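You operate a simulated robot arm through the tools that you are given. There is no shell and no other tool.

You are at the controls of a simulated robot arm. One attempt, no reset.

TASK
Mop up the glue that ran over on the mixing mat.
Fine: put the mix lid on the mix pot, stand the pot on the lid mat, mop the pool up with the cloth till none shows and drop the cloth into the soak tub. Set down upright: mix pot.
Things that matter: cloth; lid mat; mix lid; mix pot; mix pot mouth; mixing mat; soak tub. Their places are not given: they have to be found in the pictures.

Only the result counts: the job must be done as asked and must still hold three seconds after the hand-in. Knocking over, shifting, dropping, spilling or breaking anything else fails it. Lids that push on must go on centred and level and be pressed home; caps that screw on are set level and turned clockwise until they are tight. Flat cloth is picked up by pressing the open fingertips on it (5 to 10 N) and closing them slowly along it; thin cloth reads only 2 to 8 mm in the jaws.

THE ROBOT
A 6-joint arm with a four-finger gripper, fixed in place. Base frame: the origin is at the foot of the arm, x ahead of it, y to its left, z up. Readings come in m, degrees, newtons and seconds.
Its first joint turns from -166.0 to 166.0 degrees. Payload 3.43 kg.
The tool frame sits at the grasp point between the pads (the TCP): z along the fingers, y along the line on which they close. The tips reach 0.03 m beyond it. The gripper opens to 0.12 m. The gripper's body begins 0.085 m behind the TCP.
Orientation is that of the tool frame in the base frame, as a unit quaternion [w, x, y, z]. With the fingers straight down and closing along the base's y, the tool's x points along the base's -x, its y along +y and its z along -z.

THE INTERFACE
- The arm moves only by the tool apply_moves. Its argument "commands" is a list of rows, each an object of numbers (a shift or turn left out is 0, a gripper value left out holds the last): "dx", "dy", "dz": the shift along the tool's x, y, z in m; "rx", "ry", "rz": the turn, a rotation vector about the tool's x, y, z in degrees; "claw": the closure, from 0 (fully open) to 1 (shut). In form: [{"dx": .., "dy": .., "dz": .., "rx": .., "ry": .., "rz": .., "claw": ..}, ...]. A call has 1 to 20 rows; each row shifts and turns the commanded pose from where the row before left it, along the tool's axes as they then stand. A row lasts 0.2 s, in which the tool goes at most 0.05 m and 8.6 degrees; a call with a longer step from one row to the next is refused whole, and so is a gripper value outside its range. A pose out of reach is approached as far as the arm can. The call stops where the force on the tool passes 90 N (or 10 N more than at its start, if that is more) or the arm is blocked; 0.2 s more then pass. Each finger halts on what it meets, pressing with about 23 N; the grip force reading is that of the motor and also rises with nothing between the fingers. The clock runs only during rows and for 0.2 s after the last one: add rows that do not move to give the fingers time. It gives the time, the measured TCP pose, the force on the tool (base axes), the opening and the grip force at its end, in the units of the frame above (readings bear some noise), with the torque about the TCP (base axes, N m) and any sound that the robot's microphone picked up.
- Cameras (640 x 400 px; columns grow to the right, rows downward): "scene" is fixed at [0.0494, 0.5009, 1.6238]; the picture's right is [-0.09, -1.00, 0.00], its down [-0.77, 0.07, -0.63] and it looks along [0.63, -0.06, -0.78] (base axes); focal length 331 px, centre (320, 200). "wrist" rides on the gripper at [0.072, -0.017, -0.12] in the tool frame; the picture's right is [0.23, 0.97, 0.00], its down [-0.81, 0.19, -0.55] and it looks along [-0.54, 0.13, 0.83] (tool axes); focal length 275 px, centre (320, 200).
- camera(camera): a new picture of that camera. It takes no simulated time.
- point_at(camera, pixels): for up to 12 pixels [column, row] of the newest picture of that camera ("zoom" is the newest enlarged one), the place [x, y, z] in the base frame of the surface seen there, good to about 0.002 m, but the place of the scene camera against the robot may be out by one fixed shift of up to 0.018 m in any direction. It takes no simulated time.
- inspect(camera, box): a new picture of the part [left, top, right, bottom] of that camera's present view, enlarged. It takes no simulated time.
- hand_in(): hands the job in; it is judged then, once.

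Unless the task says otherwise, let go and move clear before handing in.

The tools are called after "Call:" by a JSON object that holds its "name" and its "arguments". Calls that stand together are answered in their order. apply_moves: Moves the arm, as the interface text tells. Its arguments: {"type":"object","properties":{"commands":{"type":"array","items":{"type":"object","properties":{"dx":{"type":"number"},"dy":{"type":"number"},"dz":{"type":"number"},"rx":{"type":"number"},"ry":{"type":"number"},"rz":{"type":"number"},"claw":{"type":"number"}}}}},"required":["commands"]} The other tools are called the same way: camera (camera) takes a picture; point_at (camera, pixels) gives the place of the surface under pixels of a picture; inspect (camera, box) takes an enlarged picture of a part of a camera's view; hand_in () hands the job in.

At the start:

```text
t: 0.0
position: [0.5366, 0.2637, 1.2498]
tcp_rot: [0.0, 0.0, 1.0, 0.0]
wrist_force: [0.2, 0.5, -0.2]
moment: [0.02, 0.02, 0.03]
gripper_width: 0.12
grasp_force: 0.1
```

scene: 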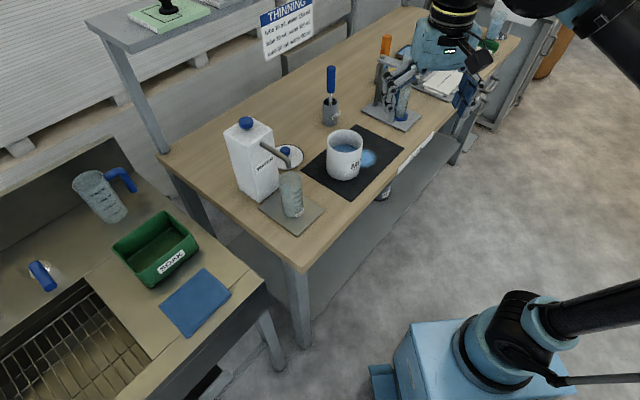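
wrist: 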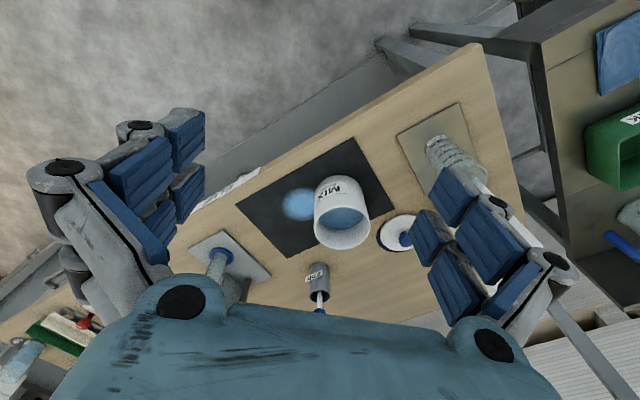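

The scene picture shows the mix pot near (345,155) on a dark mat with a pale pool at (370,158), a white lid with a blue knob near (290,155), a grey pad under a glass at (292,208), a green tub at (157,248) and a blue cloth at (195,300). I'll enlarge these areas before moving.

Call:
{"name": "inspect", "arguments": {"camera": "scene", "box": [220, 100, 420, 225]}}

Call:
{"name": "inspect", "arguments": {"camera": "scene", "box": [60, 150, 280, 350]}}

Call:
{"name": "inspect", "arguments": {"camera": "scene", "box": [300, 0, 540, 150]}}

Call:
{"name": "inspect", "arguments": {"camera": "wrist", "box": [180, 90, 500, 310]}}

```text
3.20 times, centred on (320, 162) of scene
```

zoom: 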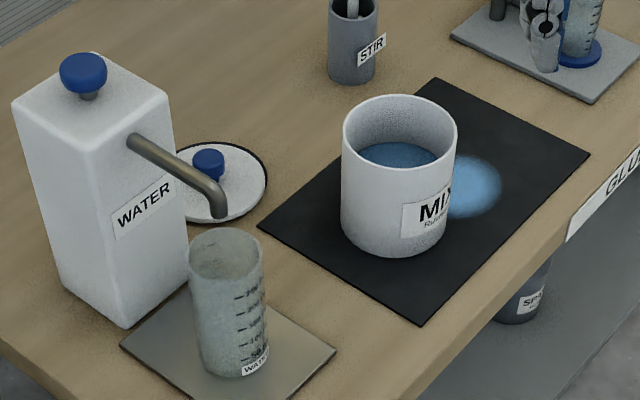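

```text
2.00 times, centred on (170, 250) of scene
```

zoom: 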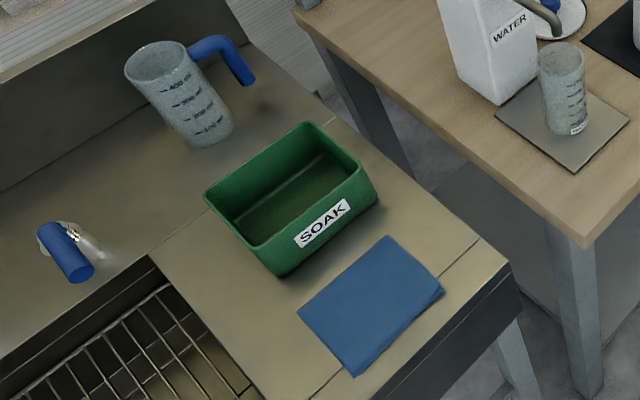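

```text
2.67 times, centred on (420, 75) of scene
```

zoom: 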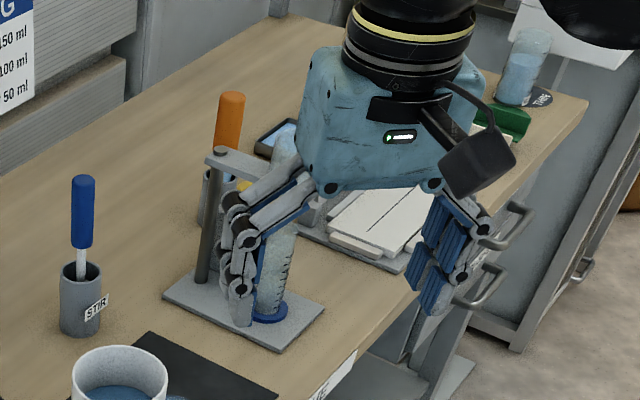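

```text
1.82 times, centred on (340, 200) of wrist
```

zoom: 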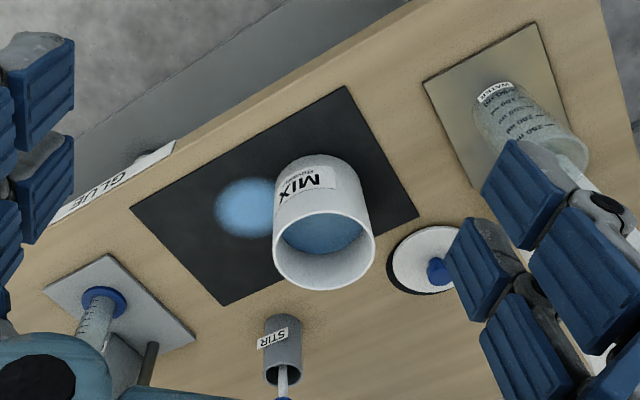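

The lid rests on a slightly larger dark disc (zoom at (210,180)), which looks to be the lid mat; the pool peeks out from the right of the pot. I'll measure places in the scene.

Call:
{"name": "inspect", "arguments": {"camera": "scene", "box": [260, 120, 420, 220]}}

Call:
{"name": "camera", "arguments": {"camera": "scene"}}

Call:
{"name": "camera", "arguments": {"camera": "wrist"}}

```text
4.00 times, centred on (340, 170) of scene
```

zoom: 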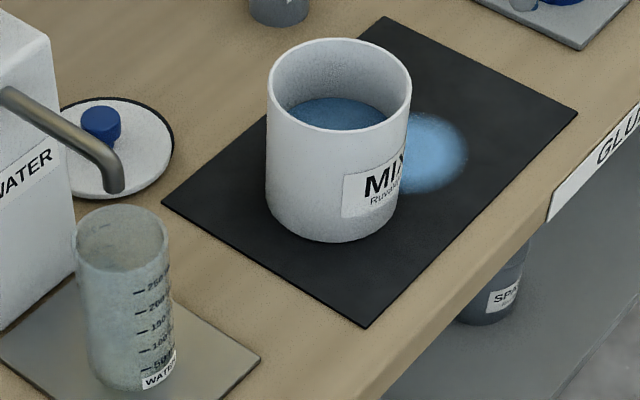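

```text
taken
```

scene: 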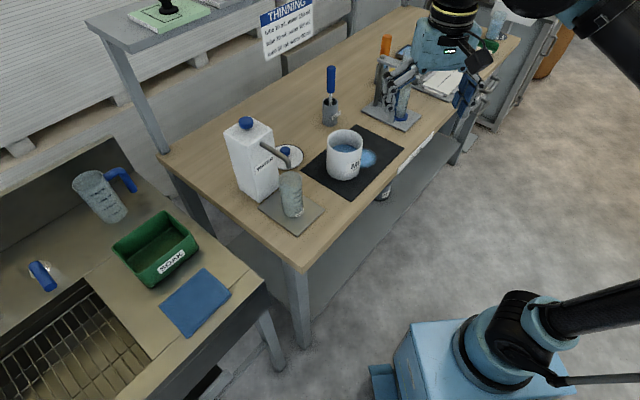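

```text
taken
```

wrist: 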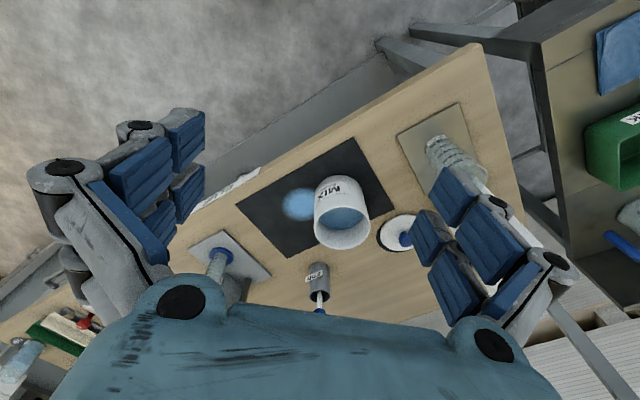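

The zoomed picture shows the pot rim (268–411, 38–127), lid, mat corners and pool clearly. I'll query their positions.

Call:
{"name": "point_at", "arguments": {"camera": "zoom", "pixels": [[270, 85], [409, 95], [345, 41], [335, 131], [340, 115], [335, 240], [102, 110], [170, 145], [115, 195], [140, 105], [172, 160], [80, 180]]}}

Call:
{"name": "point_at", "arguments": {"camera": "zoom", "pixels": [[385, 19], [573, 112], [367, 325], [166, 203], [430, 150], [465, 155], [420, 190], [430, 116], [200, 240], [110, 180], [6, 98], [112, 185]]}}

Call:
{"name": "point_at", "arguments": {"camera": "scene", "pixels": [[205, 268], [230, 294], [190, 336], [160, 306], [197, 300], [113, 245], [165, 211], [198, 243], [152, 286], [155, 245], [245, 292], [100, 245]]}}

Call:
{"name": "point_at", "arguments": {"camera": "scene", "pixels": [[245, 123], [273, 128], [245, 203], [292, 178], [288, 158], [330, 68], [330, 105], [330, 122], [400, 85], [410, 120], [298, 262], [292, 213]]}}

Call:
{"name": "point_at", "arguments": {"camera": "wrist", "pixels": [[315, 222], [370, 222], [342, 245], [340, 205], [345, 218], [300, 204], [404, 239], [390, 248], [400, 220], [410, 217], [378, 235], [320, 306]]}}

```text
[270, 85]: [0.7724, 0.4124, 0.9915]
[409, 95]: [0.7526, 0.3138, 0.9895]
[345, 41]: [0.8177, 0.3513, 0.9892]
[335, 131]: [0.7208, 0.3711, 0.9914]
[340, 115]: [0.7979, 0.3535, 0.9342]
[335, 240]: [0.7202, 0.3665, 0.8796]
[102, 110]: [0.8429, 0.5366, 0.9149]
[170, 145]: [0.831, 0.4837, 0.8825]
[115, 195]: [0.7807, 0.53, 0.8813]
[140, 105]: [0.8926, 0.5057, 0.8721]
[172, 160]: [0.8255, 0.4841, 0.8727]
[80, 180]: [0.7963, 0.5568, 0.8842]
```

```text
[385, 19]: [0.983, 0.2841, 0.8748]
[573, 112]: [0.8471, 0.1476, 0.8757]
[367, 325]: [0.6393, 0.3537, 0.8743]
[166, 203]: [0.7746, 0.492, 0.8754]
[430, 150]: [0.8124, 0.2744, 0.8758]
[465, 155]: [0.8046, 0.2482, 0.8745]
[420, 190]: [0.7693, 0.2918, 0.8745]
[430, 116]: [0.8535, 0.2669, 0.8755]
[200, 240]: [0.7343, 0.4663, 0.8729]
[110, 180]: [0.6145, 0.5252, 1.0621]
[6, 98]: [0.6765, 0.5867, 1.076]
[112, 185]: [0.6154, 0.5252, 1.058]
```

```text
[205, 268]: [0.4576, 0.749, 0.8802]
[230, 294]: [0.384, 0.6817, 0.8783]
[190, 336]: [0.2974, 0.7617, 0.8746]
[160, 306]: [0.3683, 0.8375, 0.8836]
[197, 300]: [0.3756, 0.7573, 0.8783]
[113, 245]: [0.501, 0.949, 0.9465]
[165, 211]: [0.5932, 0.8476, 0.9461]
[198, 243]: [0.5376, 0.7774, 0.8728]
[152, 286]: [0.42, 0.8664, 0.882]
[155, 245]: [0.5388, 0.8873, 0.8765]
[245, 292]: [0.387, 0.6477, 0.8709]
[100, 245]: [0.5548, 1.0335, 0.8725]
```

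```text
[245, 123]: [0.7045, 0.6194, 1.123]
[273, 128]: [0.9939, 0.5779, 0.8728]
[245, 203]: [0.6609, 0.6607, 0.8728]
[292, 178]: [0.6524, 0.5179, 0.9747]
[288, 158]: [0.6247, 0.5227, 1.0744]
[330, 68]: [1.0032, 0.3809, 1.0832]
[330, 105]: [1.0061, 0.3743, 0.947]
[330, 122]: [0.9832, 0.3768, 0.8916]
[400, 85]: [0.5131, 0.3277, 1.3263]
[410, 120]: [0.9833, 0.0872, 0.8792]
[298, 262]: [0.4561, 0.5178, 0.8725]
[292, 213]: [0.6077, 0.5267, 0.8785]
```

```text
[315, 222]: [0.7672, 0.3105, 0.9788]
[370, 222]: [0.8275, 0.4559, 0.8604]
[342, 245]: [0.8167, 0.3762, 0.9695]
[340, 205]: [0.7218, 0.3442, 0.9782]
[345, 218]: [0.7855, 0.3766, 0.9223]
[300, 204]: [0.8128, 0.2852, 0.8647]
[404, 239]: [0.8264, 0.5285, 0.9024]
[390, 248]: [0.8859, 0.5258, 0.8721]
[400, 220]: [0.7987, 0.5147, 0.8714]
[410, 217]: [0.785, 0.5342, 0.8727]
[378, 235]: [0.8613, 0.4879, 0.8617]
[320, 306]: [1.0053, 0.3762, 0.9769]
```

The scene camera reads the bench at z≈0.873 while the wrist camera reads ≈0.861, so the scene camera is shifted by about +0.012 m in z; I'll rely on the wrist camera for precision. Next I move to a viewing position over the lid/pot area, well above the jug.

Call:
{"name": "apply_moves", "arguments": {"commands": [{"dx": -0.01, "dy": 0.034, "dz": 0.006}, {"dx": -0.01, "dy": 0.034, "dz": 0.006}, {"dx": -0.01, "dy": 0.034, "dz": 0.006}, {"dx": -0.01, "dy": 0.034, "dz": 0.006}, {"dx": -0.01, "dy": 0.034, "dz": 0.006}, {}, {}]}}

Call:
{"name": "camera", "arguments": {"camera": "wrist"}}

Call:
{"name": "camera", "arguments": {"camera": "scene"}}

```text
t: 1.6
position: [0.5674, 0.4355, 1.2248]
tcp_rot: [0.007, 0.0, 1.0, 0.0]
wrist_force: [0.4, -0.2, -0.3]
moment: [-0.01, 0.0, 0.05]
gripper_width: 0.1201
grasp_force: 0.1
```

```text
taken
```

wrist: 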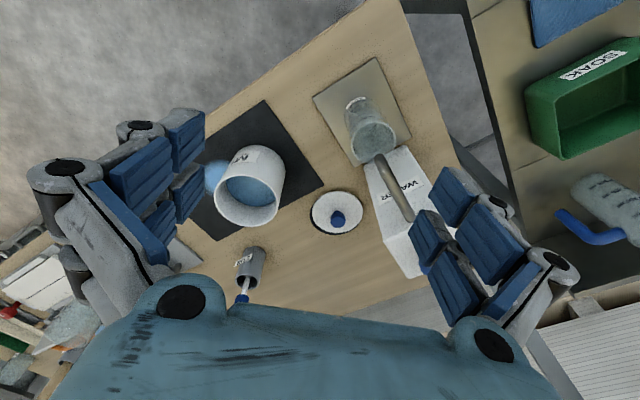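

```text
taken
```

scene: 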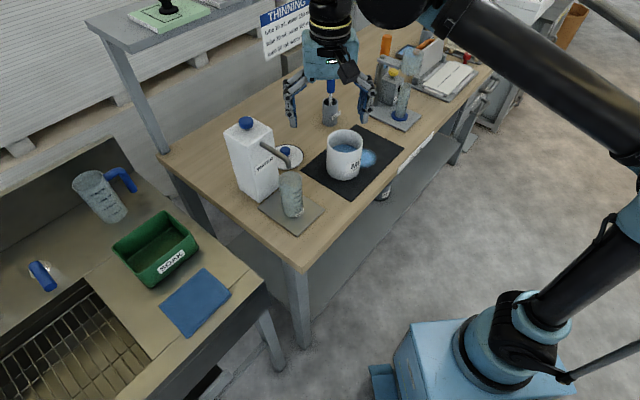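

The wrist view now shows the lid at (337,213), pot mouth at (248,192) and jug with spout at (400,195). I'll enlarge the lid and pot.

Call:
{"name": "inspect", "arguments": {"camera": "wrist", "box": [290, 170, 386, 230]}}

Call:
{"name": "point_at", "arguments": {"camera": "wrist", "pixels": [[338, 218], [315, 203], [310, 213], [362, 212], [330, 233], [337, 193], [345, 235], [380, 160], [410, 218], [430, 165], [405, 270], [370, 115]]}}

Call:
{"name": "inspect", "arguments": {"camera": "wrist", "box": [190, 130, 302, 250]}}

```text
6.67 times, centred on (338, 200) of wrist
```

zoom: 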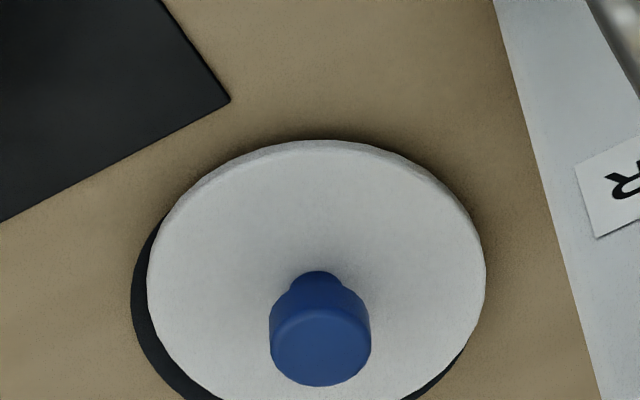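

```text
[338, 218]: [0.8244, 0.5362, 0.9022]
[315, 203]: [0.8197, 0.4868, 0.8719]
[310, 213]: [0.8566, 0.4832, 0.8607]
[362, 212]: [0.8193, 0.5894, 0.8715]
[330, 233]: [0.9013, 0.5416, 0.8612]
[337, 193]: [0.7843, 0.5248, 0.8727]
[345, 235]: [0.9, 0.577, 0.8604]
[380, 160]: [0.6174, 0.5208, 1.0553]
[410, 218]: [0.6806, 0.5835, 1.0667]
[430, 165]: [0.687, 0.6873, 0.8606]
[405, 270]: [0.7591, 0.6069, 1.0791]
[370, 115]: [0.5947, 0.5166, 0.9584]
```

```text
3.33 times, centred on (246, 190) of wrist
```

zoom: 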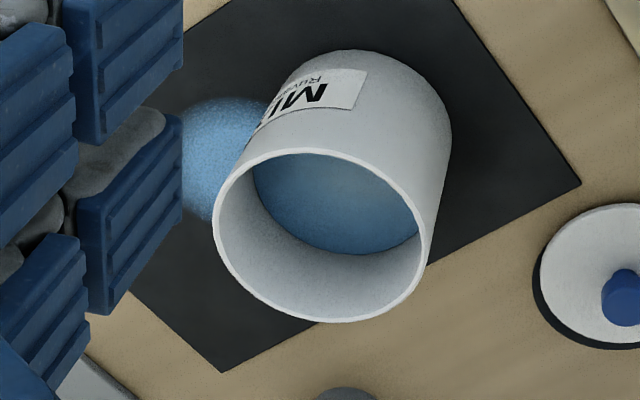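

The lid's knob top is at z≈0.902 and the lid plate at ≈0.872. I'll measure the pot rim in this zoom, then the lid.

Call:
{"name": "point_at", "arguments": {"camera": "zoom", "pixels": [[216, 225], [428, 232], [308, 151], [330, 319], [250, 165], [400, 180], [250, 285], [400, 295], [340, 200], [220, 140], [195, 210], [447, 135]]}}

Call:
{"name": "inspect", "arguments": {"camera": "wrist", "box": [297, 184, 377, 244]}}

```text
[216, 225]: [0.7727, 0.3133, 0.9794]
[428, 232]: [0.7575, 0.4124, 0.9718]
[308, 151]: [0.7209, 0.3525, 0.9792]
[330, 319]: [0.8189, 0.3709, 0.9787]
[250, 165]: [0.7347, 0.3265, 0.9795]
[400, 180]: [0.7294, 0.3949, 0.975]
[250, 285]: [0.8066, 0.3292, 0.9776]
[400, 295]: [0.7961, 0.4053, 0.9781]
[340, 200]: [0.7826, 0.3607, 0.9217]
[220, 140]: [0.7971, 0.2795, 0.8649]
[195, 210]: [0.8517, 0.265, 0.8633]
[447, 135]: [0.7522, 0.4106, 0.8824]
```

```text
6.67 times, centred on (337, 214) of wrist
```

zoom: 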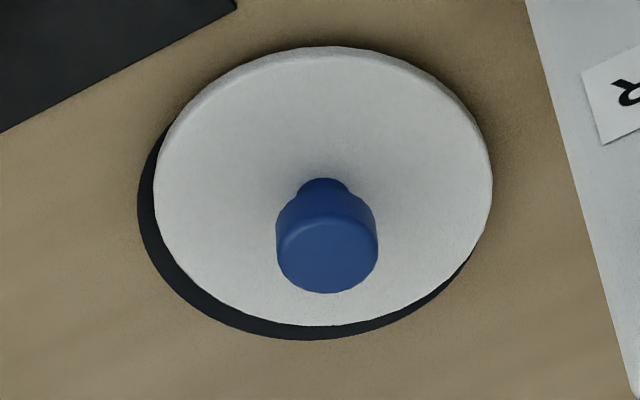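

The pot rim fits a circle centred near (0.770, 0.363), radius 0.050, top z≈0.979. Now I measure the lid and dark disc in this newest zoom.

Call:
{"name": "point_at", "arguments": {"camera": "zoom", "pixels": [[160, 190], [488, 190], [330, 52], [300, 320], [200, 100], [460, 110], [200, 285], [430, 280], [325, 255], [326, 185], [330, 120], [240, 200]]}}

Call:
{"name": "point_at", "arguments": {"camera": "zoom", "pixels": [[141, 200], [150, 240], [180, 285], [220, 314], [270, 333], [330, 335], [400, 318], [445, 288], [149, 165], [282, 250], [375, 245], [328, 290]]}}

```text
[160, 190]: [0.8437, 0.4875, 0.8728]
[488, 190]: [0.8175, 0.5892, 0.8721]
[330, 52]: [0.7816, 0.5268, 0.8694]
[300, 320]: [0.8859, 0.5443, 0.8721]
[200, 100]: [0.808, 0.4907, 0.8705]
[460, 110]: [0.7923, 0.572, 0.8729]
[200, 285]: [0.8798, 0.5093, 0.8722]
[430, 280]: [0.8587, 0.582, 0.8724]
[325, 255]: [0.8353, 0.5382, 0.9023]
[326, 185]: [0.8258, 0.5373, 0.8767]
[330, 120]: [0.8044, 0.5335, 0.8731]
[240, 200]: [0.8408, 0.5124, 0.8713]
```

```text
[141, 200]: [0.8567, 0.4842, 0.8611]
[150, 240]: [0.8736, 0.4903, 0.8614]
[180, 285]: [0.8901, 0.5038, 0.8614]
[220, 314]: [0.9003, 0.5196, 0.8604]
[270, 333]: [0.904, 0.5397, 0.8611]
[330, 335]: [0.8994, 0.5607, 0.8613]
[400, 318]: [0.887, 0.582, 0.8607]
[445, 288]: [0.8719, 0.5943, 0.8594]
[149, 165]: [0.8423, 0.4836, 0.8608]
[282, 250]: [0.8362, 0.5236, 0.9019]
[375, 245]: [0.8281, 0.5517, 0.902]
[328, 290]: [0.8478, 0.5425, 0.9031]
```

The lid centre fits about (0.8335, 0.5375), r≈0.053, knob ≈0.03 m wide with top z≈0.9025; the disc (lid mat) fits a circle at about (0.845, 0.542), r≈0.059. I'll map the jug outline to plan clearances.

Call:
{"name": "point_at", "arguments": {"camera": "wrist", "pixels": [[366, 166], [374, 195], [384, 235], [400, 272], [395, 230], [403, 150], [418, 155], [425, 180], [380, 170], [392, 195], [380, 205], [412, 225]]}}

Call:
{"name": "inspect", "arguments": {"camera": "wrist", "box": [310, 60, 470, 290]}}

Call:
{"name": "point_at", "arguments": {"camera": "scene", "pixels": [[226, 134], [248, 150], [272, 128], [246, 118], [242, 200], [278, 185], [275, 160], [265, 150], [300, 155], [285, 200], [130, 15], [185, 50]]}}

```text
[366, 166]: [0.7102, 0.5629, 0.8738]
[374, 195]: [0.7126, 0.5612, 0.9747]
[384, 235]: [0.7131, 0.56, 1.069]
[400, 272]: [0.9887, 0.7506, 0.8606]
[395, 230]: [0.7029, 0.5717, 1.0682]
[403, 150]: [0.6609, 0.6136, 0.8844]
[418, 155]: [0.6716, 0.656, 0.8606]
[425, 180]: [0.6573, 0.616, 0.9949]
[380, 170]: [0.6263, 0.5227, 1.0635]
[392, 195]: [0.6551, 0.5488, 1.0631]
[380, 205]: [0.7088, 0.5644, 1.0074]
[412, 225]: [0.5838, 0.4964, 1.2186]
```

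```text
1.74 times, centred on (390, 175) of wrist
```

zoom: 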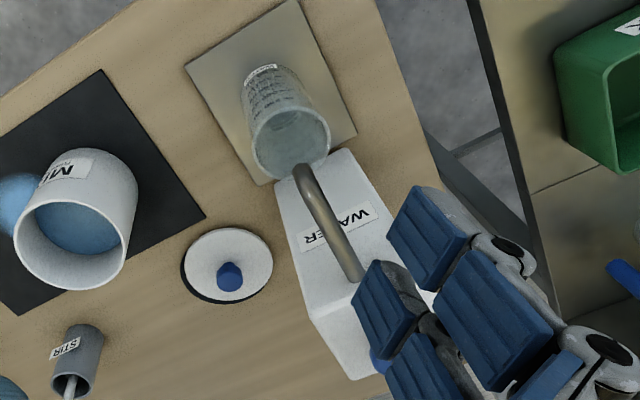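

```text
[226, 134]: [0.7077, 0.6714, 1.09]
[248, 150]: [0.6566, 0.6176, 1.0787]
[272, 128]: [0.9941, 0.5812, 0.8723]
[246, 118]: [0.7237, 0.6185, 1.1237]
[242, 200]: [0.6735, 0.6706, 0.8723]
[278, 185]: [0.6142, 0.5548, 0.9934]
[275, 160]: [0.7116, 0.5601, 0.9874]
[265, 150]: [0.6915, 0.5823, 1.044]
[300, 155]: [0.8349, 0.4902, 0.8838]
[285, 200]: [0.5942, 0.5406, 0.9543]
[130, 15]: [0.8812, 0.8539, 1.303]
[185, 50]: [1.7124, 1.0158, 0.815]
```

The jug's nearest corners are about (0.712,0.561) and (0.763,0.612), roughly 0.10 m from the lid centre, so approaching with the present yaw leaves room. I'll go above the lid at the present height to test reach and get a closer look.

Call:
{"name": "apply_moves", "arguments": {"commands": [{"dx": -0.038, "dy": 0.0146}, {"dx": -0.038, "dy": 0.0146}, {"dx": -0.038, "dy": 0.0146}, {"dx": -0.038, "dy": 0.0146}, {"dx": -0.038, "dy": 0.0146}, {"dx": -0.038, "dy": 0.0146}, {"dx": -0.038, "dy": 0.0146}, {}, {}]}}

Call:
{"name": "camera", "arguments": {"camera": "wrist"}}

Call:
{"name": "camera", "arguments": {"camera": "scene"}}

```text
t: 3.6
position: [0.8203, 0.5293, 1.2298]
tcp_rot: [0.006, 0.0, 1.0, 0.0]
wrist_force: [-0.4, 0.0, -0.8]
moment: [0.0, -0.02, 0.02]
gripper_width: 0.12
grasp_force: 0.1
out of reach, approached as far as the arm can: row 7
```

```text
taken
```

wrist: 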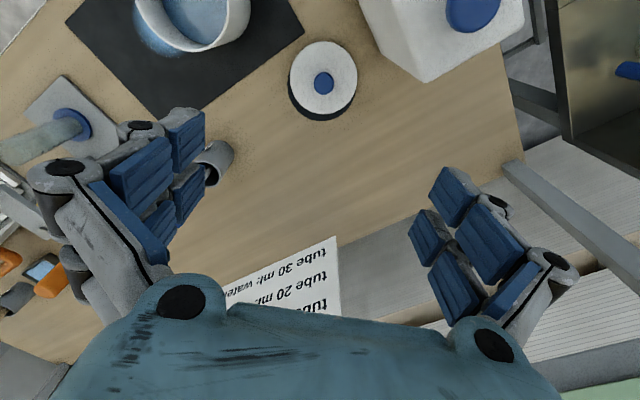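

```text
taken
```

scene: 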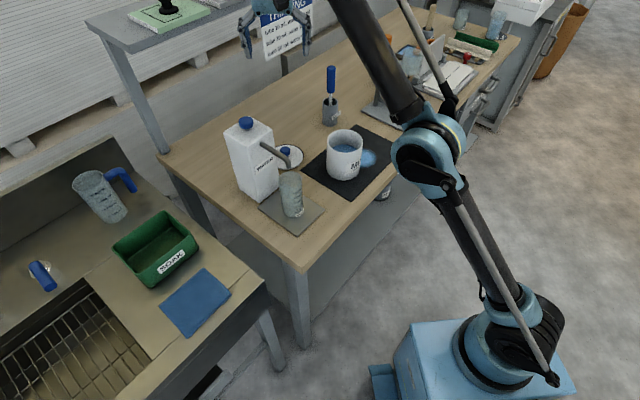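

At z≈1.23 the arm stops at radius ≈0.976 m (position 0.820, 0.529). Lower down it may reach farther, so I'll lower by 0.1 m and check the reading.

Call:
{"name": "apply_moves", "arguments": {"commands": [{"dz": 0.025}, {"dz": 0.025}, {"dz": 0.025}, {"dz": 0.025}, {}]}}

Call:
{"name": "camera", "arguments": {"camera": "wrist"}}

```text
t: 4.8
position: [0.8194, 0.5286, 1.1299]
tcp_rot: [0.006, 0.0, 1.0, 0.0]
wrist_force: [0.0, -0.1, -0.3]
moment: [-0.01, -0.02, -0.02]
gripper_width: 0.1198
grasp_force: 0.0
```

```text
taken
```

wrist: 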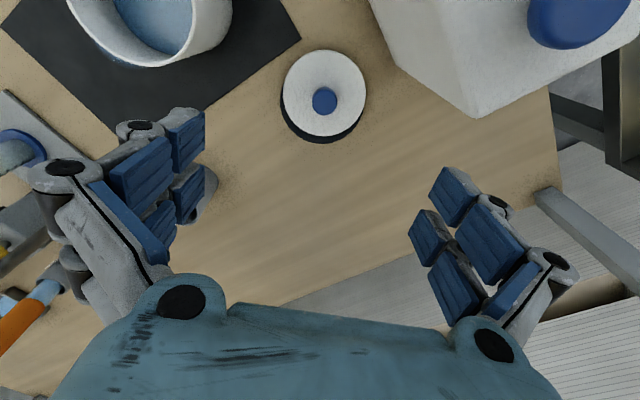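

No out-of-reach note this time, so I'll test stepping outward to the lid centre from here.

Call:
{"name": "apply_moves", "arguments": {"commands": [{"dx": -0.014, "dy": 0.009}, {}]}}

```text
t: 5.4
position: [0.834, 0.5384, 1.1293]
tcp_rot: [0.007, 0.0, 1.0, 0.0]
wrist_force: [0.2, -0.7, 0.7]
moment: [-0.02, 0.02, 0.0]
gripper_width: 0.12
grasp_force: 0.0
```

Reach is fine at this height: now at (0.834, 0.538, 1.129), nearly above the lid. I'll take a picture from here.

Call:
{"name": "camera", "arguments": {"camera": "wrist"}}

Call:
{"name": "inspect", "arguments": {"camera": "wrist", "box": [270, 30, 380, 150]}}

```text
taken
```

wrist: 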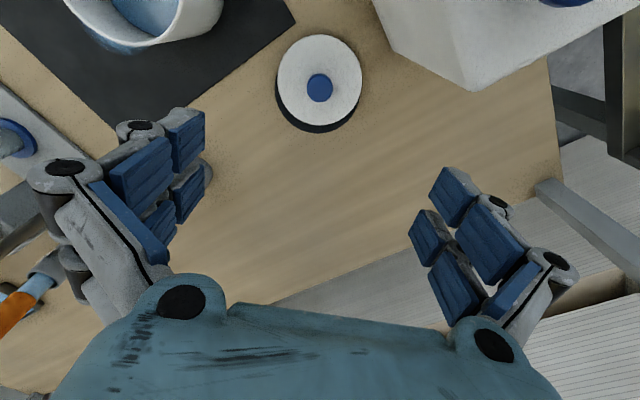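

```text
3.33 times, centred on (325, 90) of wrist
```

zoom: 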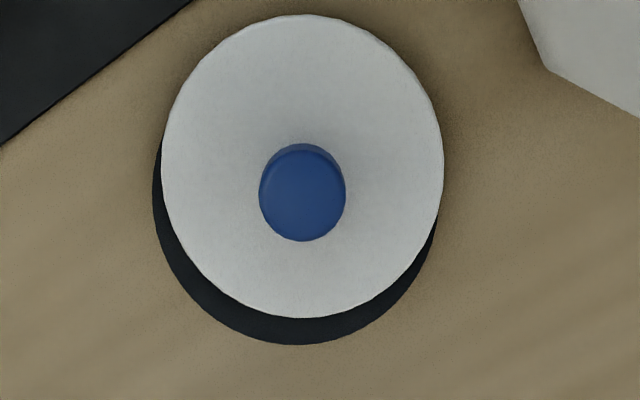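

The lid is seen well in the zoom with the knob around (302,195). I'll measure knob, lid and mat edges.

Call:
{"name": "point_at", "arguments": {"camera": "zoom", "pixels": [[303, 195], [263, 195], [342, 195], [303, 160], [303, 237], [163, 165], [441, 165], [302, 18], [302, 314], [220, 290], [400, 275], [200, 70]]}}

Call:
{"name": "point_at", "arguments": {"camera": "zoom", "pixels": [[155, 195], [165, 240], [190, 287], [230, 322], [270, 339], [302, 342], [340, 336], [385, 308], [415, 270], [432, 230], [405, 70], [100, 330]]}}

```text
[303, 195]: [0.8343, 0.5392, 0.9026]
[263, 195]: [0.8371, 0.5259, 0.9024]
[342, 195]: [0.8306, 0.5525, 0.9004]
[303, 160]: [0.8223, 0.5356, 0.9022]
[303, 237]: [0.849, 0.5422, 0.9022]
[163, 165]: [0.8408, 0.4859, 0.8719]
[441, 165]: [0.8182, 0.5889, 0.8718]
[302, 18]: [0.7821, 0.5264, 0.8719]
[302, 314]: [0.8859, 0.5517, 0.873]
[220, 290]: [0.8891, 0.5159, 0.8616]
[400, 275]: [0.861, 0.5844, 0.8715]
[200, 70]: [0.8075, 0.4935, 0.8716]
```

```text
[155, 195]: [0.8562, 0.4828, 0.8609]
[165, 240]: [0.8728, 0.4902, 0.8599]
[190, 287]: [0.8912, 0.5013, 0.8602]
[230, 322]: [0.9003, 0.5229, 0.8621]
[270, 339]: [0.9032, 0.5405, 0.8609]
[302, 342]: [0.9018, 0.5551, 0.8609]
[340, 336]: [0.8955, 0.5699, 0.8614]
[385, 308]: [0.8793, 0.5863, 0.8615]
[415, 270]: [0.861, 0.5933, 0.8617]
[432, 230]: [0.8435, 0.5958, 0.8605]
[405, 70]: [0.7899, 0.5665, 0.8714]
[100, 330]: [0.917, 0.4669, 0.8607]
```

The knob centre is ≈(0.834, 0.539, top 0.9025), nearly under the tool; the tool reads a 0.8° tilt about y, so I'll level it, part-close the fingers to ~0.06 m and descend part of the way.

Call:
{"name": "apply_moves", "arguments": {"commands": [{"ry": 0.8, "claw": 0.5}, {"dz": 0.035}, {"dz": 0.035}, {"dz": 0.035}, {"dz": 0.035}, {}]}}

Call:
{"name": "camera", "arguments": {"camera": "wrist"}}

Call:
{"name": "camera", "arguments": {"camera": "scene"}}

```text
t: 6.8
position: [0.8329, 0.5367, 0.9918]
tcp_rot: [-0.001, 0.0, 1.0, 0.0]
wrist_force: [0.1, 0.8, -0.3]
moment: [0.0, -0.02, 0.01]
gripper_width: 0.06
grasp_force: 0.0
```

```text
taken
```

wrist: 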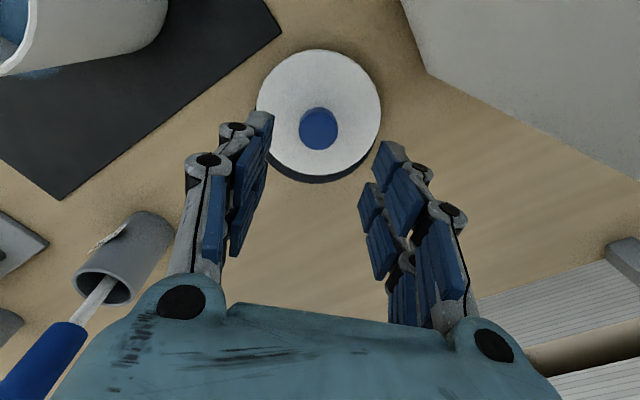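

```text
taken
```

scene: 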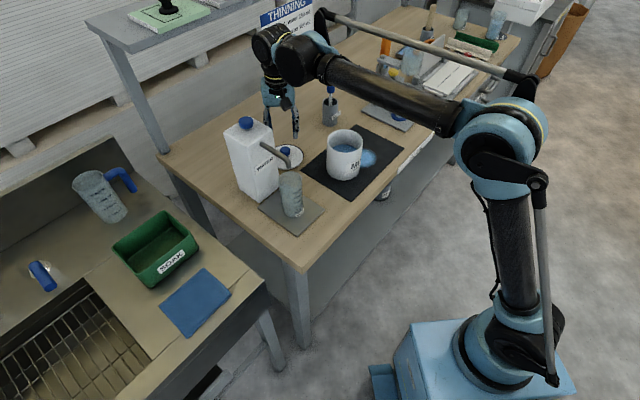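

The tool is level and at (0.833, 0.537, 0.992), fingers straddling the knob at (319,128) in the wrist picture. I'll measure the knob again.

Call:
{"name": "inspect", "arguments": {"camera": "wrist", "box": [240, 40, 400, 190]}}

Call:
{"name": "point_at", "arguments": {"camera": "wrist", "pixels": [[319, 130], [301, 130], [336, 130], [319, 112], [319, 147], [320, 52], [260, 105], [379, 105], [320, 173], [345, 178], [300, 180], [275, 155]]}}

```text
2.67 times, centred on (320, 115) of wrist
```

zoom: 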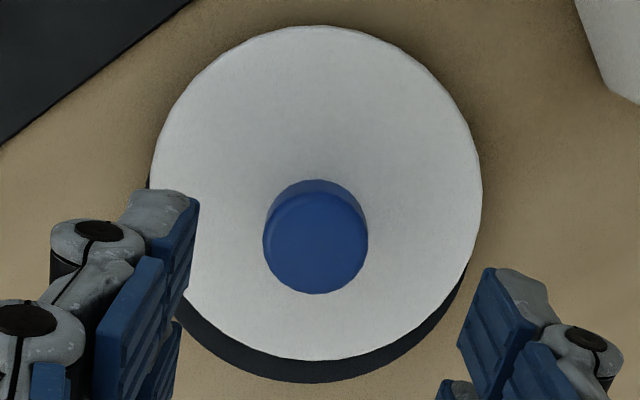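

```text
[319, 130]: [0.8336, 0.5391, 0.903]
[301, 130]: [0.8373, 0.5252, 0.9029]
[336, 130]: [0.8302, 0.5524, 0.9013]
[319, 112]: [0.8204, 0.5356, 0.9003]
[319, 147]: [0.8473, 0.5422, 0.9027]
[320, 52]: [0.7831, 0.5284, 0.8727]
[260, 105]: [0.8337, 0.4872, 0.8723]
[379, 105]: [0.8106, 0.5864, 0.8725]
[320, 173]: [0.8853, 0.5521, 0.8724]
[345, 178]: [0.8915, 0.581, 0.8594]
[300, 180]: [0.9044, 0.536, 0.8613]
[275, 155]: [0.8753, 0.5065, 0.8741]
```

Knob centre is (0.834, 0.539); I shift by +1 mm x, +2 mm y and descend so the tips sit just above the lid plate (TCP ≈0.907).

Call:
{"name": "apply_moves", "arguments": {"commands": [{"dx": -0.001, "dy": 0.0022}, {"dz": 0.03}, {"dz": 0.03}, {"dz": 0.015}, {"dz": 0.009}, {}]}}

Call:
{"name": "camera", "arguments": {"camera": "wrist"}}

```text
t: 8.2
position: [0.8357, 0.5387, 0.9074]
tcp_rot: [-0.001, 0.0, 1.0, -0.001]
wrist_force: [0.1, -0.3, -0.2]
moment: [0.01, 0.02, -0.01]
gripper_width: 0.0599
grasp_force: 0.1
```

```text
taken
```

wrist: 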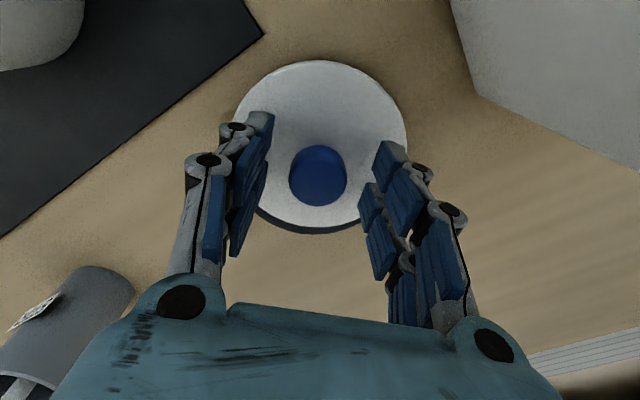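

Tips are around the knob at z≈0.877 with no contact force. I'll close the fingers onto the knob slowly.

Call:
{"name": "apply_moves", "arguments": {"commands": [{"claw": 0.6}, {"claw": 0.7}, {"claw": 0.74}, {"claw": 0.78}, {"claw": 0.85}, {"claw": 1.0}, {}, {}]}}

Call:
{"name": "camera", "arguments": {"camera": "wrist"}}

```text
t: 10.0
position: [0.8356, 0.5387, 0.9073]
tcp_rot: [-0.001, -0.001, 1.0, 0.001]
wrist_force: [0.1, -0.1, -0.1]
moment: [0.02, -0.02, 0.0]
gripper_width: 0.0288
grasp_force: 22.8
```

```text
taken
```

wrist: 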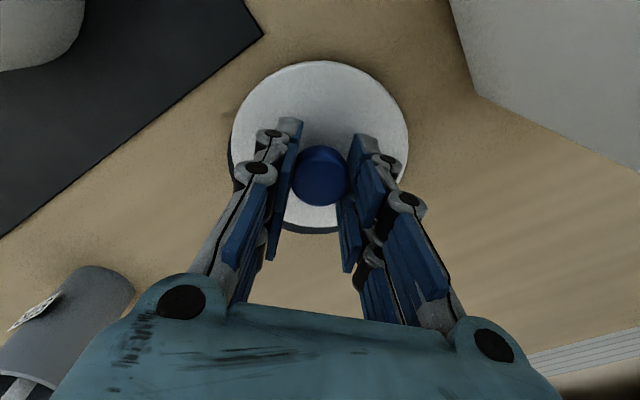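

The knob is gripped (0.0288 m, 22.8 N). I'll lift the lid gently and look at the lid mat beneath.

Call:
{"name": "apply_moves", "arguments": {"commands": [{"dz": -0.01}, {"dz": -0.03}, {"dz": -0.04}, {"dz": -0.04}, {"dz": -0.04}, {}]}}

Call:
{"name": "camera", "arguments": {"camera": "wrist"}}

Call:
{"name": "camera", "arguments": {"camera": "scene"}}

```text
t: 11.4
position: [0.8326, 0.5391, 1.0658]
tcp_rot: [-0.001, 0.0, 1.0, -0.001]
wrist_force: [0.1, 0.3, -1.3]
moment: [-0.02, 0.0, -0.01]
gripper_width: 0.0288
grasp_force: 23.3
```

```text
taken
```

wrist: 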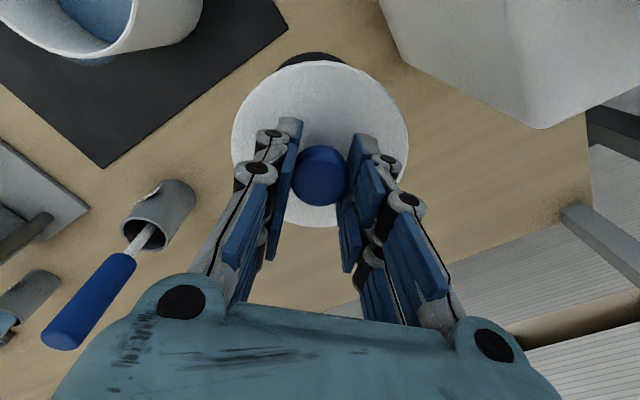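

```text
taken
```

scene: 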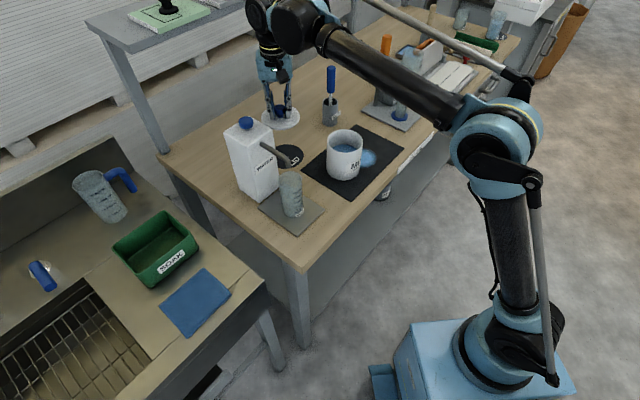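

The lid is up (force −1.3 N) and the lid mat shows at (290,157) in the scene. I'll measure the held lid's rim relative to the tool.

Call:
{"name": "inspect", "arguments": {"camera": "wrist", "box": [220, 45, 420, 235]}}

```text
2.11 times, centred on (320, 140) of wrist
```

zoom: 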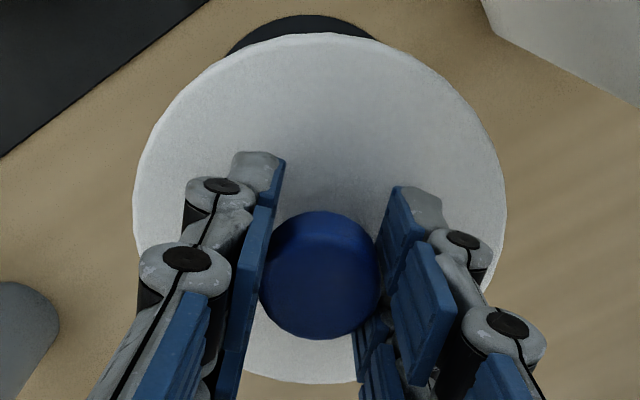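

Call:
{"name": "point_at", "arguments": {"camera": "zoom", "pixels": [[138, 190], [502, 205], [320, 37], [300, 379], [180, 110], [460, 110], [245, 55], [400, 60], [320, 290], [260, 370], [345, 378], [320, 150]]}}

Call:
{"name": "point_at", "arguments": {"camera": "wrist", "pixels": [[283, 62], [312, 54], [335, 58], [300, 57], [295, 60], [325, 55], [70, 5], [130, 40], [200, 5], [180, 40], [60, 40], [20, 20]]}}

Call:
{"name": "inspect", "arguments": {"camera": "scene", "box": [260, 130, 340, 180]}}

```text
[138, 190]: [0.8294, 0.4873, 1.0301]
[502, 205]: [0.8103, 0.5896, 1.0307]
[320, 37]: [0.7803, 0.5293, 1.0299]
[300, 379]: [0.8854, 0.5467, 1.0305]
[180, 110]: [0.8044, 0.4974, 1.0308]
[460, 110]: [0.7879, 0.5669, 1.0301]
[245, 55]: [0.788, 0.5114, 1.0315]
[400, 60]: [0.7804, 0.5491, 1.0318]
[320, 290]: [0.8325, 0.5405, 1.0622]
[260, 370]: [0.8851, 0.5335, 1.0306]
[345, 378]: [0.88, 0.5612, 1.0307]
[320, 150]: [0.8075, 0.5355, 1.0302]
```

```text
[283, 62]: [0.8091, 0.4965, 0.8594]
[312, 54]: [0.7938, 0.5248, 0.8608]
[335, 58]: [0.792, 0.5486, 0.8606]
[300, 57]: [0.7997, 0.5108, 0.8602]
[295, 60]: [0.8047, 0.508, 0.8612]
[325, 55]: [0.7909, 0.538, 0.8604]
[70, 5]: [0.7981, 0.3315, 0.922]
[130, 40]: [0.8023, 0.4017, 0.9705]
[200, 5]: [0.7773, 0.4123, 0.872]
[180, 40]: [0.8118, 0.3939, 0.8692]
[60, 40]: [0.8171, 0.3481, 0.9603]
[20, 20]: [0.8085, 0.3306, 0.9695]
```

```text
8.00 times, centred on (300, 155) of scene
```

zoom: 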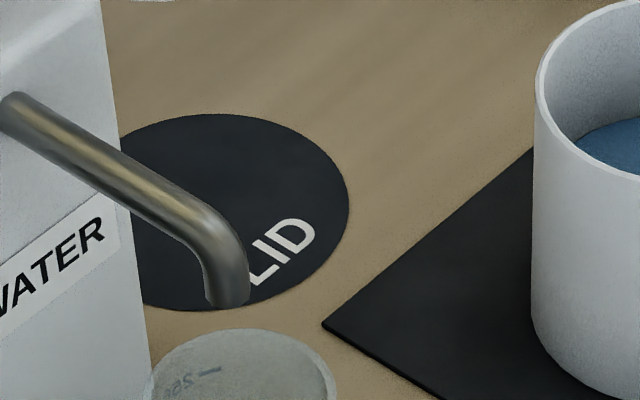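

The held lid's centre matches the TCP within ~1 mm, its top 0.035 m below the TCP. The lid mat centre comes out at about (0.8465, 0.5395). I'll carry the lid over the pot at this height (lid bottom ≈1.02, rim ≈0.979).

Call:
{"name": "apply_moves", "arguments": {"commands": [{"dx": 0.0125, "dy": -0.0352}, {"dx": 0.0125, "dy": -0.0352}, {"dx": 0.0125, "dy": -0.0352}, {"dx": 0.0125, "dy": -0.0352}, {"dx": 0.0125, "dy": -0.0352}, {}, {}]}}

Call:
{"name": "camera", "arguments": {"camera": "wrist"}}

Call:
{"name": "inspect", "arguments": {"camera": "scene", "box": [280, 100, 400, 200]}}

```text
t: 13.0
position: [0.771, 0.3612, 1.0665]
tcp_rot: [0.0, 0.0, 1.0, 0.0]
wrist_force: [1.0, 1.1, -0.1]
moment: [-0.03, 0.06, -0.01]
gripper_width: 0.0291
grasp_force: 23.5
```

```text
taken
```

wrist: 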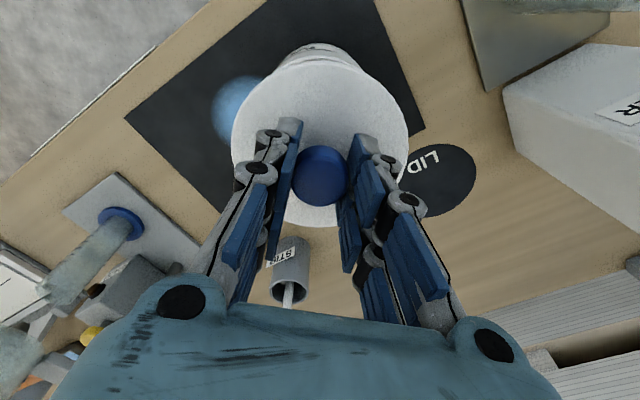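

```text
4.00 times, centred on (340, 150) of scene
```

zoom: 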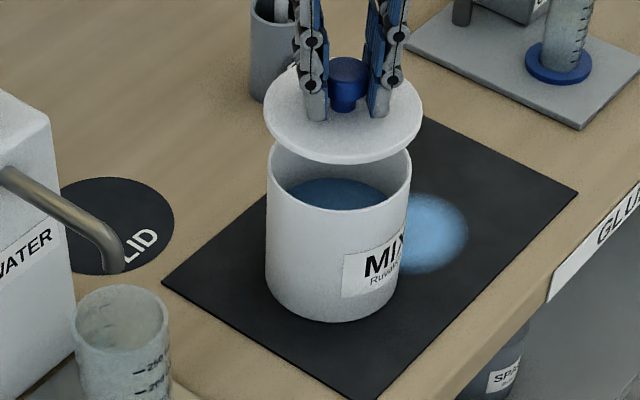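

The scene zoom shows the lid hovering just above the pot mouth. I'll measure both in the same picture to align them.

Call:
{"name": "point_at", "arguments": {"camera": "zoom", "pixels": [[266, 110], [421, 112], [340, 160], [290, 145], [395, 148], [270, 160], [409, 170], [335, 212], [290, 200], [385, 203], [275, 75], [415, 80]]}}

Call:
{"name": "point_at", "arguments": {"camera": "wrist", "pixels": [[442, 147], [474, 175], [470, 190], [445, 213], [462, 152], [425, 214], [458, 205], [320, 75], [234, 130], [407, 140], [320, 47], [345, 52]]}}

```text
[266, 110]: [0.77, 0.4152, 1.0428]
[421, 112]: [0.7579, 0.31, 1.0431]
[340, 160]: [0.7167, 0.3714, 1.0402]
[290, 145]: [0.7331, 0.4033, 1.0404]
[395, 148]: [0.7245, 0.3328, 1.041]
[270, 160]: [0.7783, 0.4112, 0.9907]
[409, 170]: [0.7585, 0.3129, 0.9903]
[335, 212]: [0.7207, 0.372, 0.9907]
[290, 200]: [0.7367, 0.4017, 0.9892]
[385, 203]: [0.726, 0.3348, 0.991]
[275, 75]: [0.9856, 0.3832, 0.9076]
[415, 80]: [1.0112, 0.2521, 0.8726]
```

```text
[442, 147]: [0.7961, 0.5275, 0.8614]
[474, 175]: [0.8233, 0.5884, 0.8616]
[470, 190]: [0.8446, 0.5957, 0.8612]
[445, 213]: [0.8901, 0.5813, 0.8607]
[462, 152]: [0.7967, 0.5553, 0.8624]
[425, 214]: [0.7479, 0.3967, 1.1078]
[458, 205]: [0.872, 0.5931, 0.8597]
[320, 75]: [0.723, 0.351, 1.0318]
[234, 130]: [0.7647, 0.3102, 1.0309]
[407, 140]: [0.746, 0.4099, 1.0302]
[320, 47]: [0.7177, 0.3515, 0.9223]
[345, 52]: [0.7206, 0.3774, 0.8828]
```

In the same scene picture the lid centre (0.768,0.363) and pot rim centre (0.769,0.3625) agree within ~1 mm. I'll lower to just above the rim and look again.

Call:
{"name": "apply_moves", "arguments": {"commands": [{"dx": -0.0005, "dz": 0.01}, {"dz": 0.01}, {"dz": 0.01}, {"dz": 0.006}, {}]}}

Call:
{"name": "inspect", "arguments": {"camera": "scene", "box": [300, 110, 390, 190]}}

Call:
{"name": "camera", "arguments": {"camera": "wrist"}}

```text
t: 14.2
position: [0.7712, 0.3631, 1.0299]
tcp_rot: [-0.001, 0.0, 1.0, 0.0]
wrist_force: [0.8, -0.5, -1.5]
moment: [0.0, 0.0, -0.01]
gripper_width: 0.0288
grasp_force: 23.1
```

```text
5.00 times, centred on (345, 150) of scene
```

zoom: 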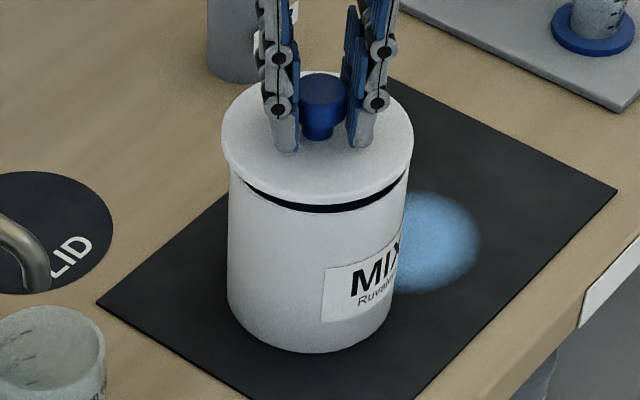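

```text
taken
```

wrist: 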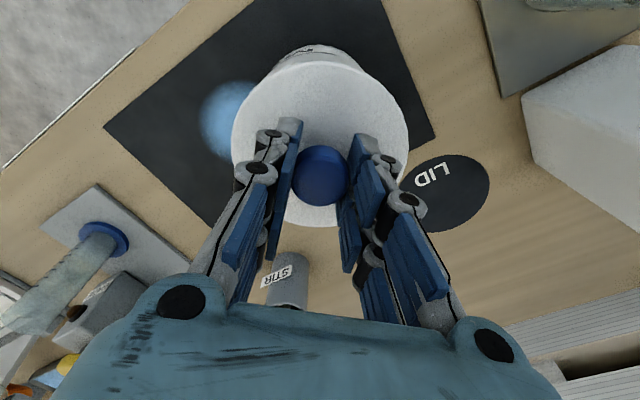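

The lid sits centred over the pot (lid edges 222–413 px, pot 229–408 px in the zoom), with a small gap left. I'll lower in small steps and watch the force.

Call:
{"name": "apply_moves", "arguments": {"commands": [{"dz": 0.002}, {"dz": 0.002}, {}]}}

```text
t: 15.0
position: [0.7728, 0.3627, 1.0255]
tcp_rot: [-0.001, 0.0, 1.0, 0.001]
wrist_force: [-0.2, -0.4, 0.5]
moment: [0.0, 0.01, -0.02]
gripper_width: 0.0288
grasp_force: 22.8
```

Force is still near zero at z≈1.0255; I continue down in small steps.

Call:
{"name": "apply_moves", "arguments": {"commands": [{"dz": 0.002}, {"dz": 0.002}, {}]}}

```text
t: 15.8
position: [0.772, 0.3631, 1.0219]
tcp_rot: [0.0, 0.0, 1.0, 0.0]
wrist_force: [-0.4, -3.7, 7.1]
moment: [0.14, -0.04, -0.02]
gripper_width: 0.0288
grasp_force: 23.1
```

Contact: +7 N up with −3.7 N in y and a moment that places the touch on the +y side, suggesting the lid is a little too far to +y. Let me look before correcting.

Call:
{"name": "inspect", "arguments": {"camera": "scene", "box": [300, 110, 390, 190]}}

Call:
{"name": "inspect", "arguments": {"camera": "wrist", "box": [220, 30, 420, 155]}}

```text
5.00 times, centred on (345, 150) of scene
```

zoom: 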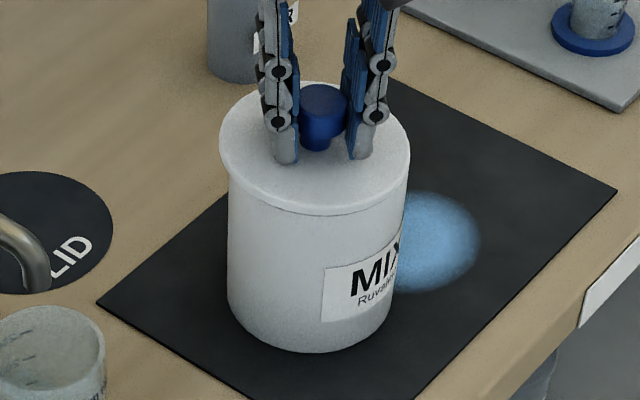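

```text
3.20 times, centred on (320, 92) of wrist
```

zoom: 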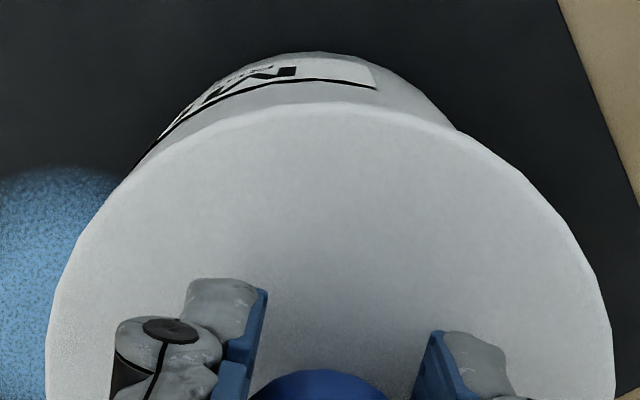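

In the zoom the lid edges are 219–410 px and the pot's 229–408 px, so the lid is about 2 mm too far to +y. I lift 3 mm, shift −2 mm in y and lower again.

Call:
{"name": "apply_moves", "arguments": {"commands": [{"dz": -0.003}, {"dy": -0.0018}, {"dz": 0.002}, {"dz": 0.001}, {}]}}

Call:
{"name": "inspect", "arguments": {"camera": "scene", "box": [300, 110, 390, 190]}}

```text
t: 17.0
position: [0.7723, 0.3613, 1.0231]
tcp_rot: [-0.001, 0.0, 1.0, 0.001]
wrist_force: [-3.5, -1.8, 4.5]
moment: [-0.12, 0.06, 0.0]
gripper_width: 0.0293
grasp_force: 22.7
```

```text
5.00 times, centred on (345, 150) of scene
```

zoom: 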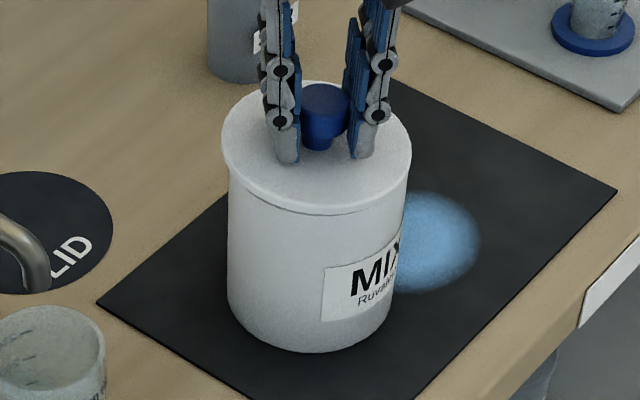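

The side force is now −3.5 N in x and −1.8 N in y, so the lid should go a little to −x and −y. I lift 2 mm, shift and lower again.

Call:
{"name": "apply_moves", "arguments": {"commands": [{"dz": -0.002}, {"dx": 0.0017, "dy": -0.0008}, {"dz": 0.002}, {}]}}

```text
t: 18.0
position: [0.7701, 0.3604, 1.0215]
tcp_rot: [-0.001, 0.0, 1.0, 0.0]
wrist_force: [0.0, -0.2, 3.1]
moment: [0.0, 0.0, -0.02]
gripper_width: 0.0286
grasp_force: 23.7
```

Side forces are now near zero with 3 N upward. I continue down in 1 mm steps.

Call:
{"name": "apply_moves", "arguments": {"commands": [{"dz": 0.001}, {"dz": 0.001}, {}]}}

Call:
{"name": "inspect", "arguments": {"camera": "scene", "box": [300, 110, 390, 190]}}

```text
t: 18.8
position: [0.77, 0.3617, 1.0208]
tcp_rot: [0.0, 0.0, 1.0, 0.0]
wrist_force: [7.0, 1.9, 22.1]
moment: [0.0, -0.16, 0.0]
gripper_width: 0.0289
grasp_force: 23.6
```

```text
5.00 times, centred on (345, 150) of scene
```

zoom: 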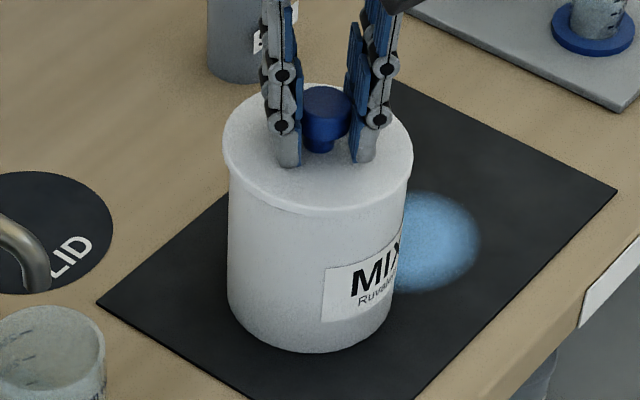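

The lid is centred (223–413 px vs pot 229–408) and pressing reads 22 N; the visible gap has closed. I'll nudge +0.5 mm x and press further in small steps to push it home.

Call:
{"name": "apply_moves", "arguments": {"commands": [{"dx": -0.0005, "dz": 0.001}, {"dz": 0.001}, {}]}}

Call:
{"name": "inspect", "arguments": {"camera": "scene", "box": [315, 120, 375, 165]}}

```text
t: 19.6
position: [0.7697, 0.361, 1.0195]
tcp_rot: [-0.002, 0.0, 1.0, 0.0]
wrist_force: [-4.5, 0.9, 16.4]
moment: [-0.05, 0.3, -0.04]
gripper_width: 0.0283
grasp_force: 22.7
```

```text
8.89 times, centred on (345, 142) of scene
```

zoom: 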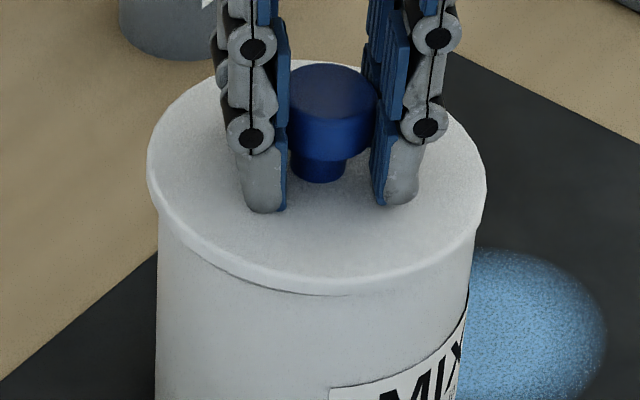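

Still 16 N with a thin dark line under the front-left lid edge, so it isn't fully home yet. I keep pressing in 1 mm steps.

Call:
{"name": "apply_moves", "arguments": {"commands": [{"dz": 0.001}, {"dz": 0.001}, {"dz": 0.001}, {}]}}

Call:
{"name": "inspect", "arguments": {"camera": "scene", "box": [315, 120, 375, 165]}}

```text
t: 20.6
position: [0.7718, 0.3609, 1.0142]
tcp_rot: [-0.001, 0.001, 1.0, 0.0]
wrist_force: [-0.1, -1.1, -0.9]
moment: [0.01, -0.01, -0.02]
gripper_width: 0.0285
grasp_force: 22.9
```

```text
8.89 times, centred on (345, 142) of scene
```

zoom: 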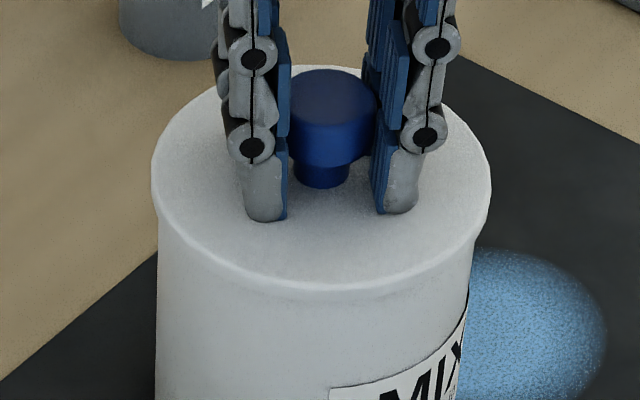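

The force fell to ~0 and the tool went down to z=1.014: the lid slid into place and the gap line vanished. I press a bit more to confirm it is home.

Call:
{"name": "apply_moves", "arguments": {"commands": [{"dz": 0.001}, {"dz": 0.001}, {}]}}

```text
t: 21.4
position: [0.7707, 0.3609, 1.0135]
tcp_rot: [-0.001, 0.001, 1.0, 0.0]
wrist_force: [-1.3, 0.3, 3.5]
moment: [-0.16, -0.12, -0.01]
gripper_width: 0.0284
grasp_force: 23.5
```

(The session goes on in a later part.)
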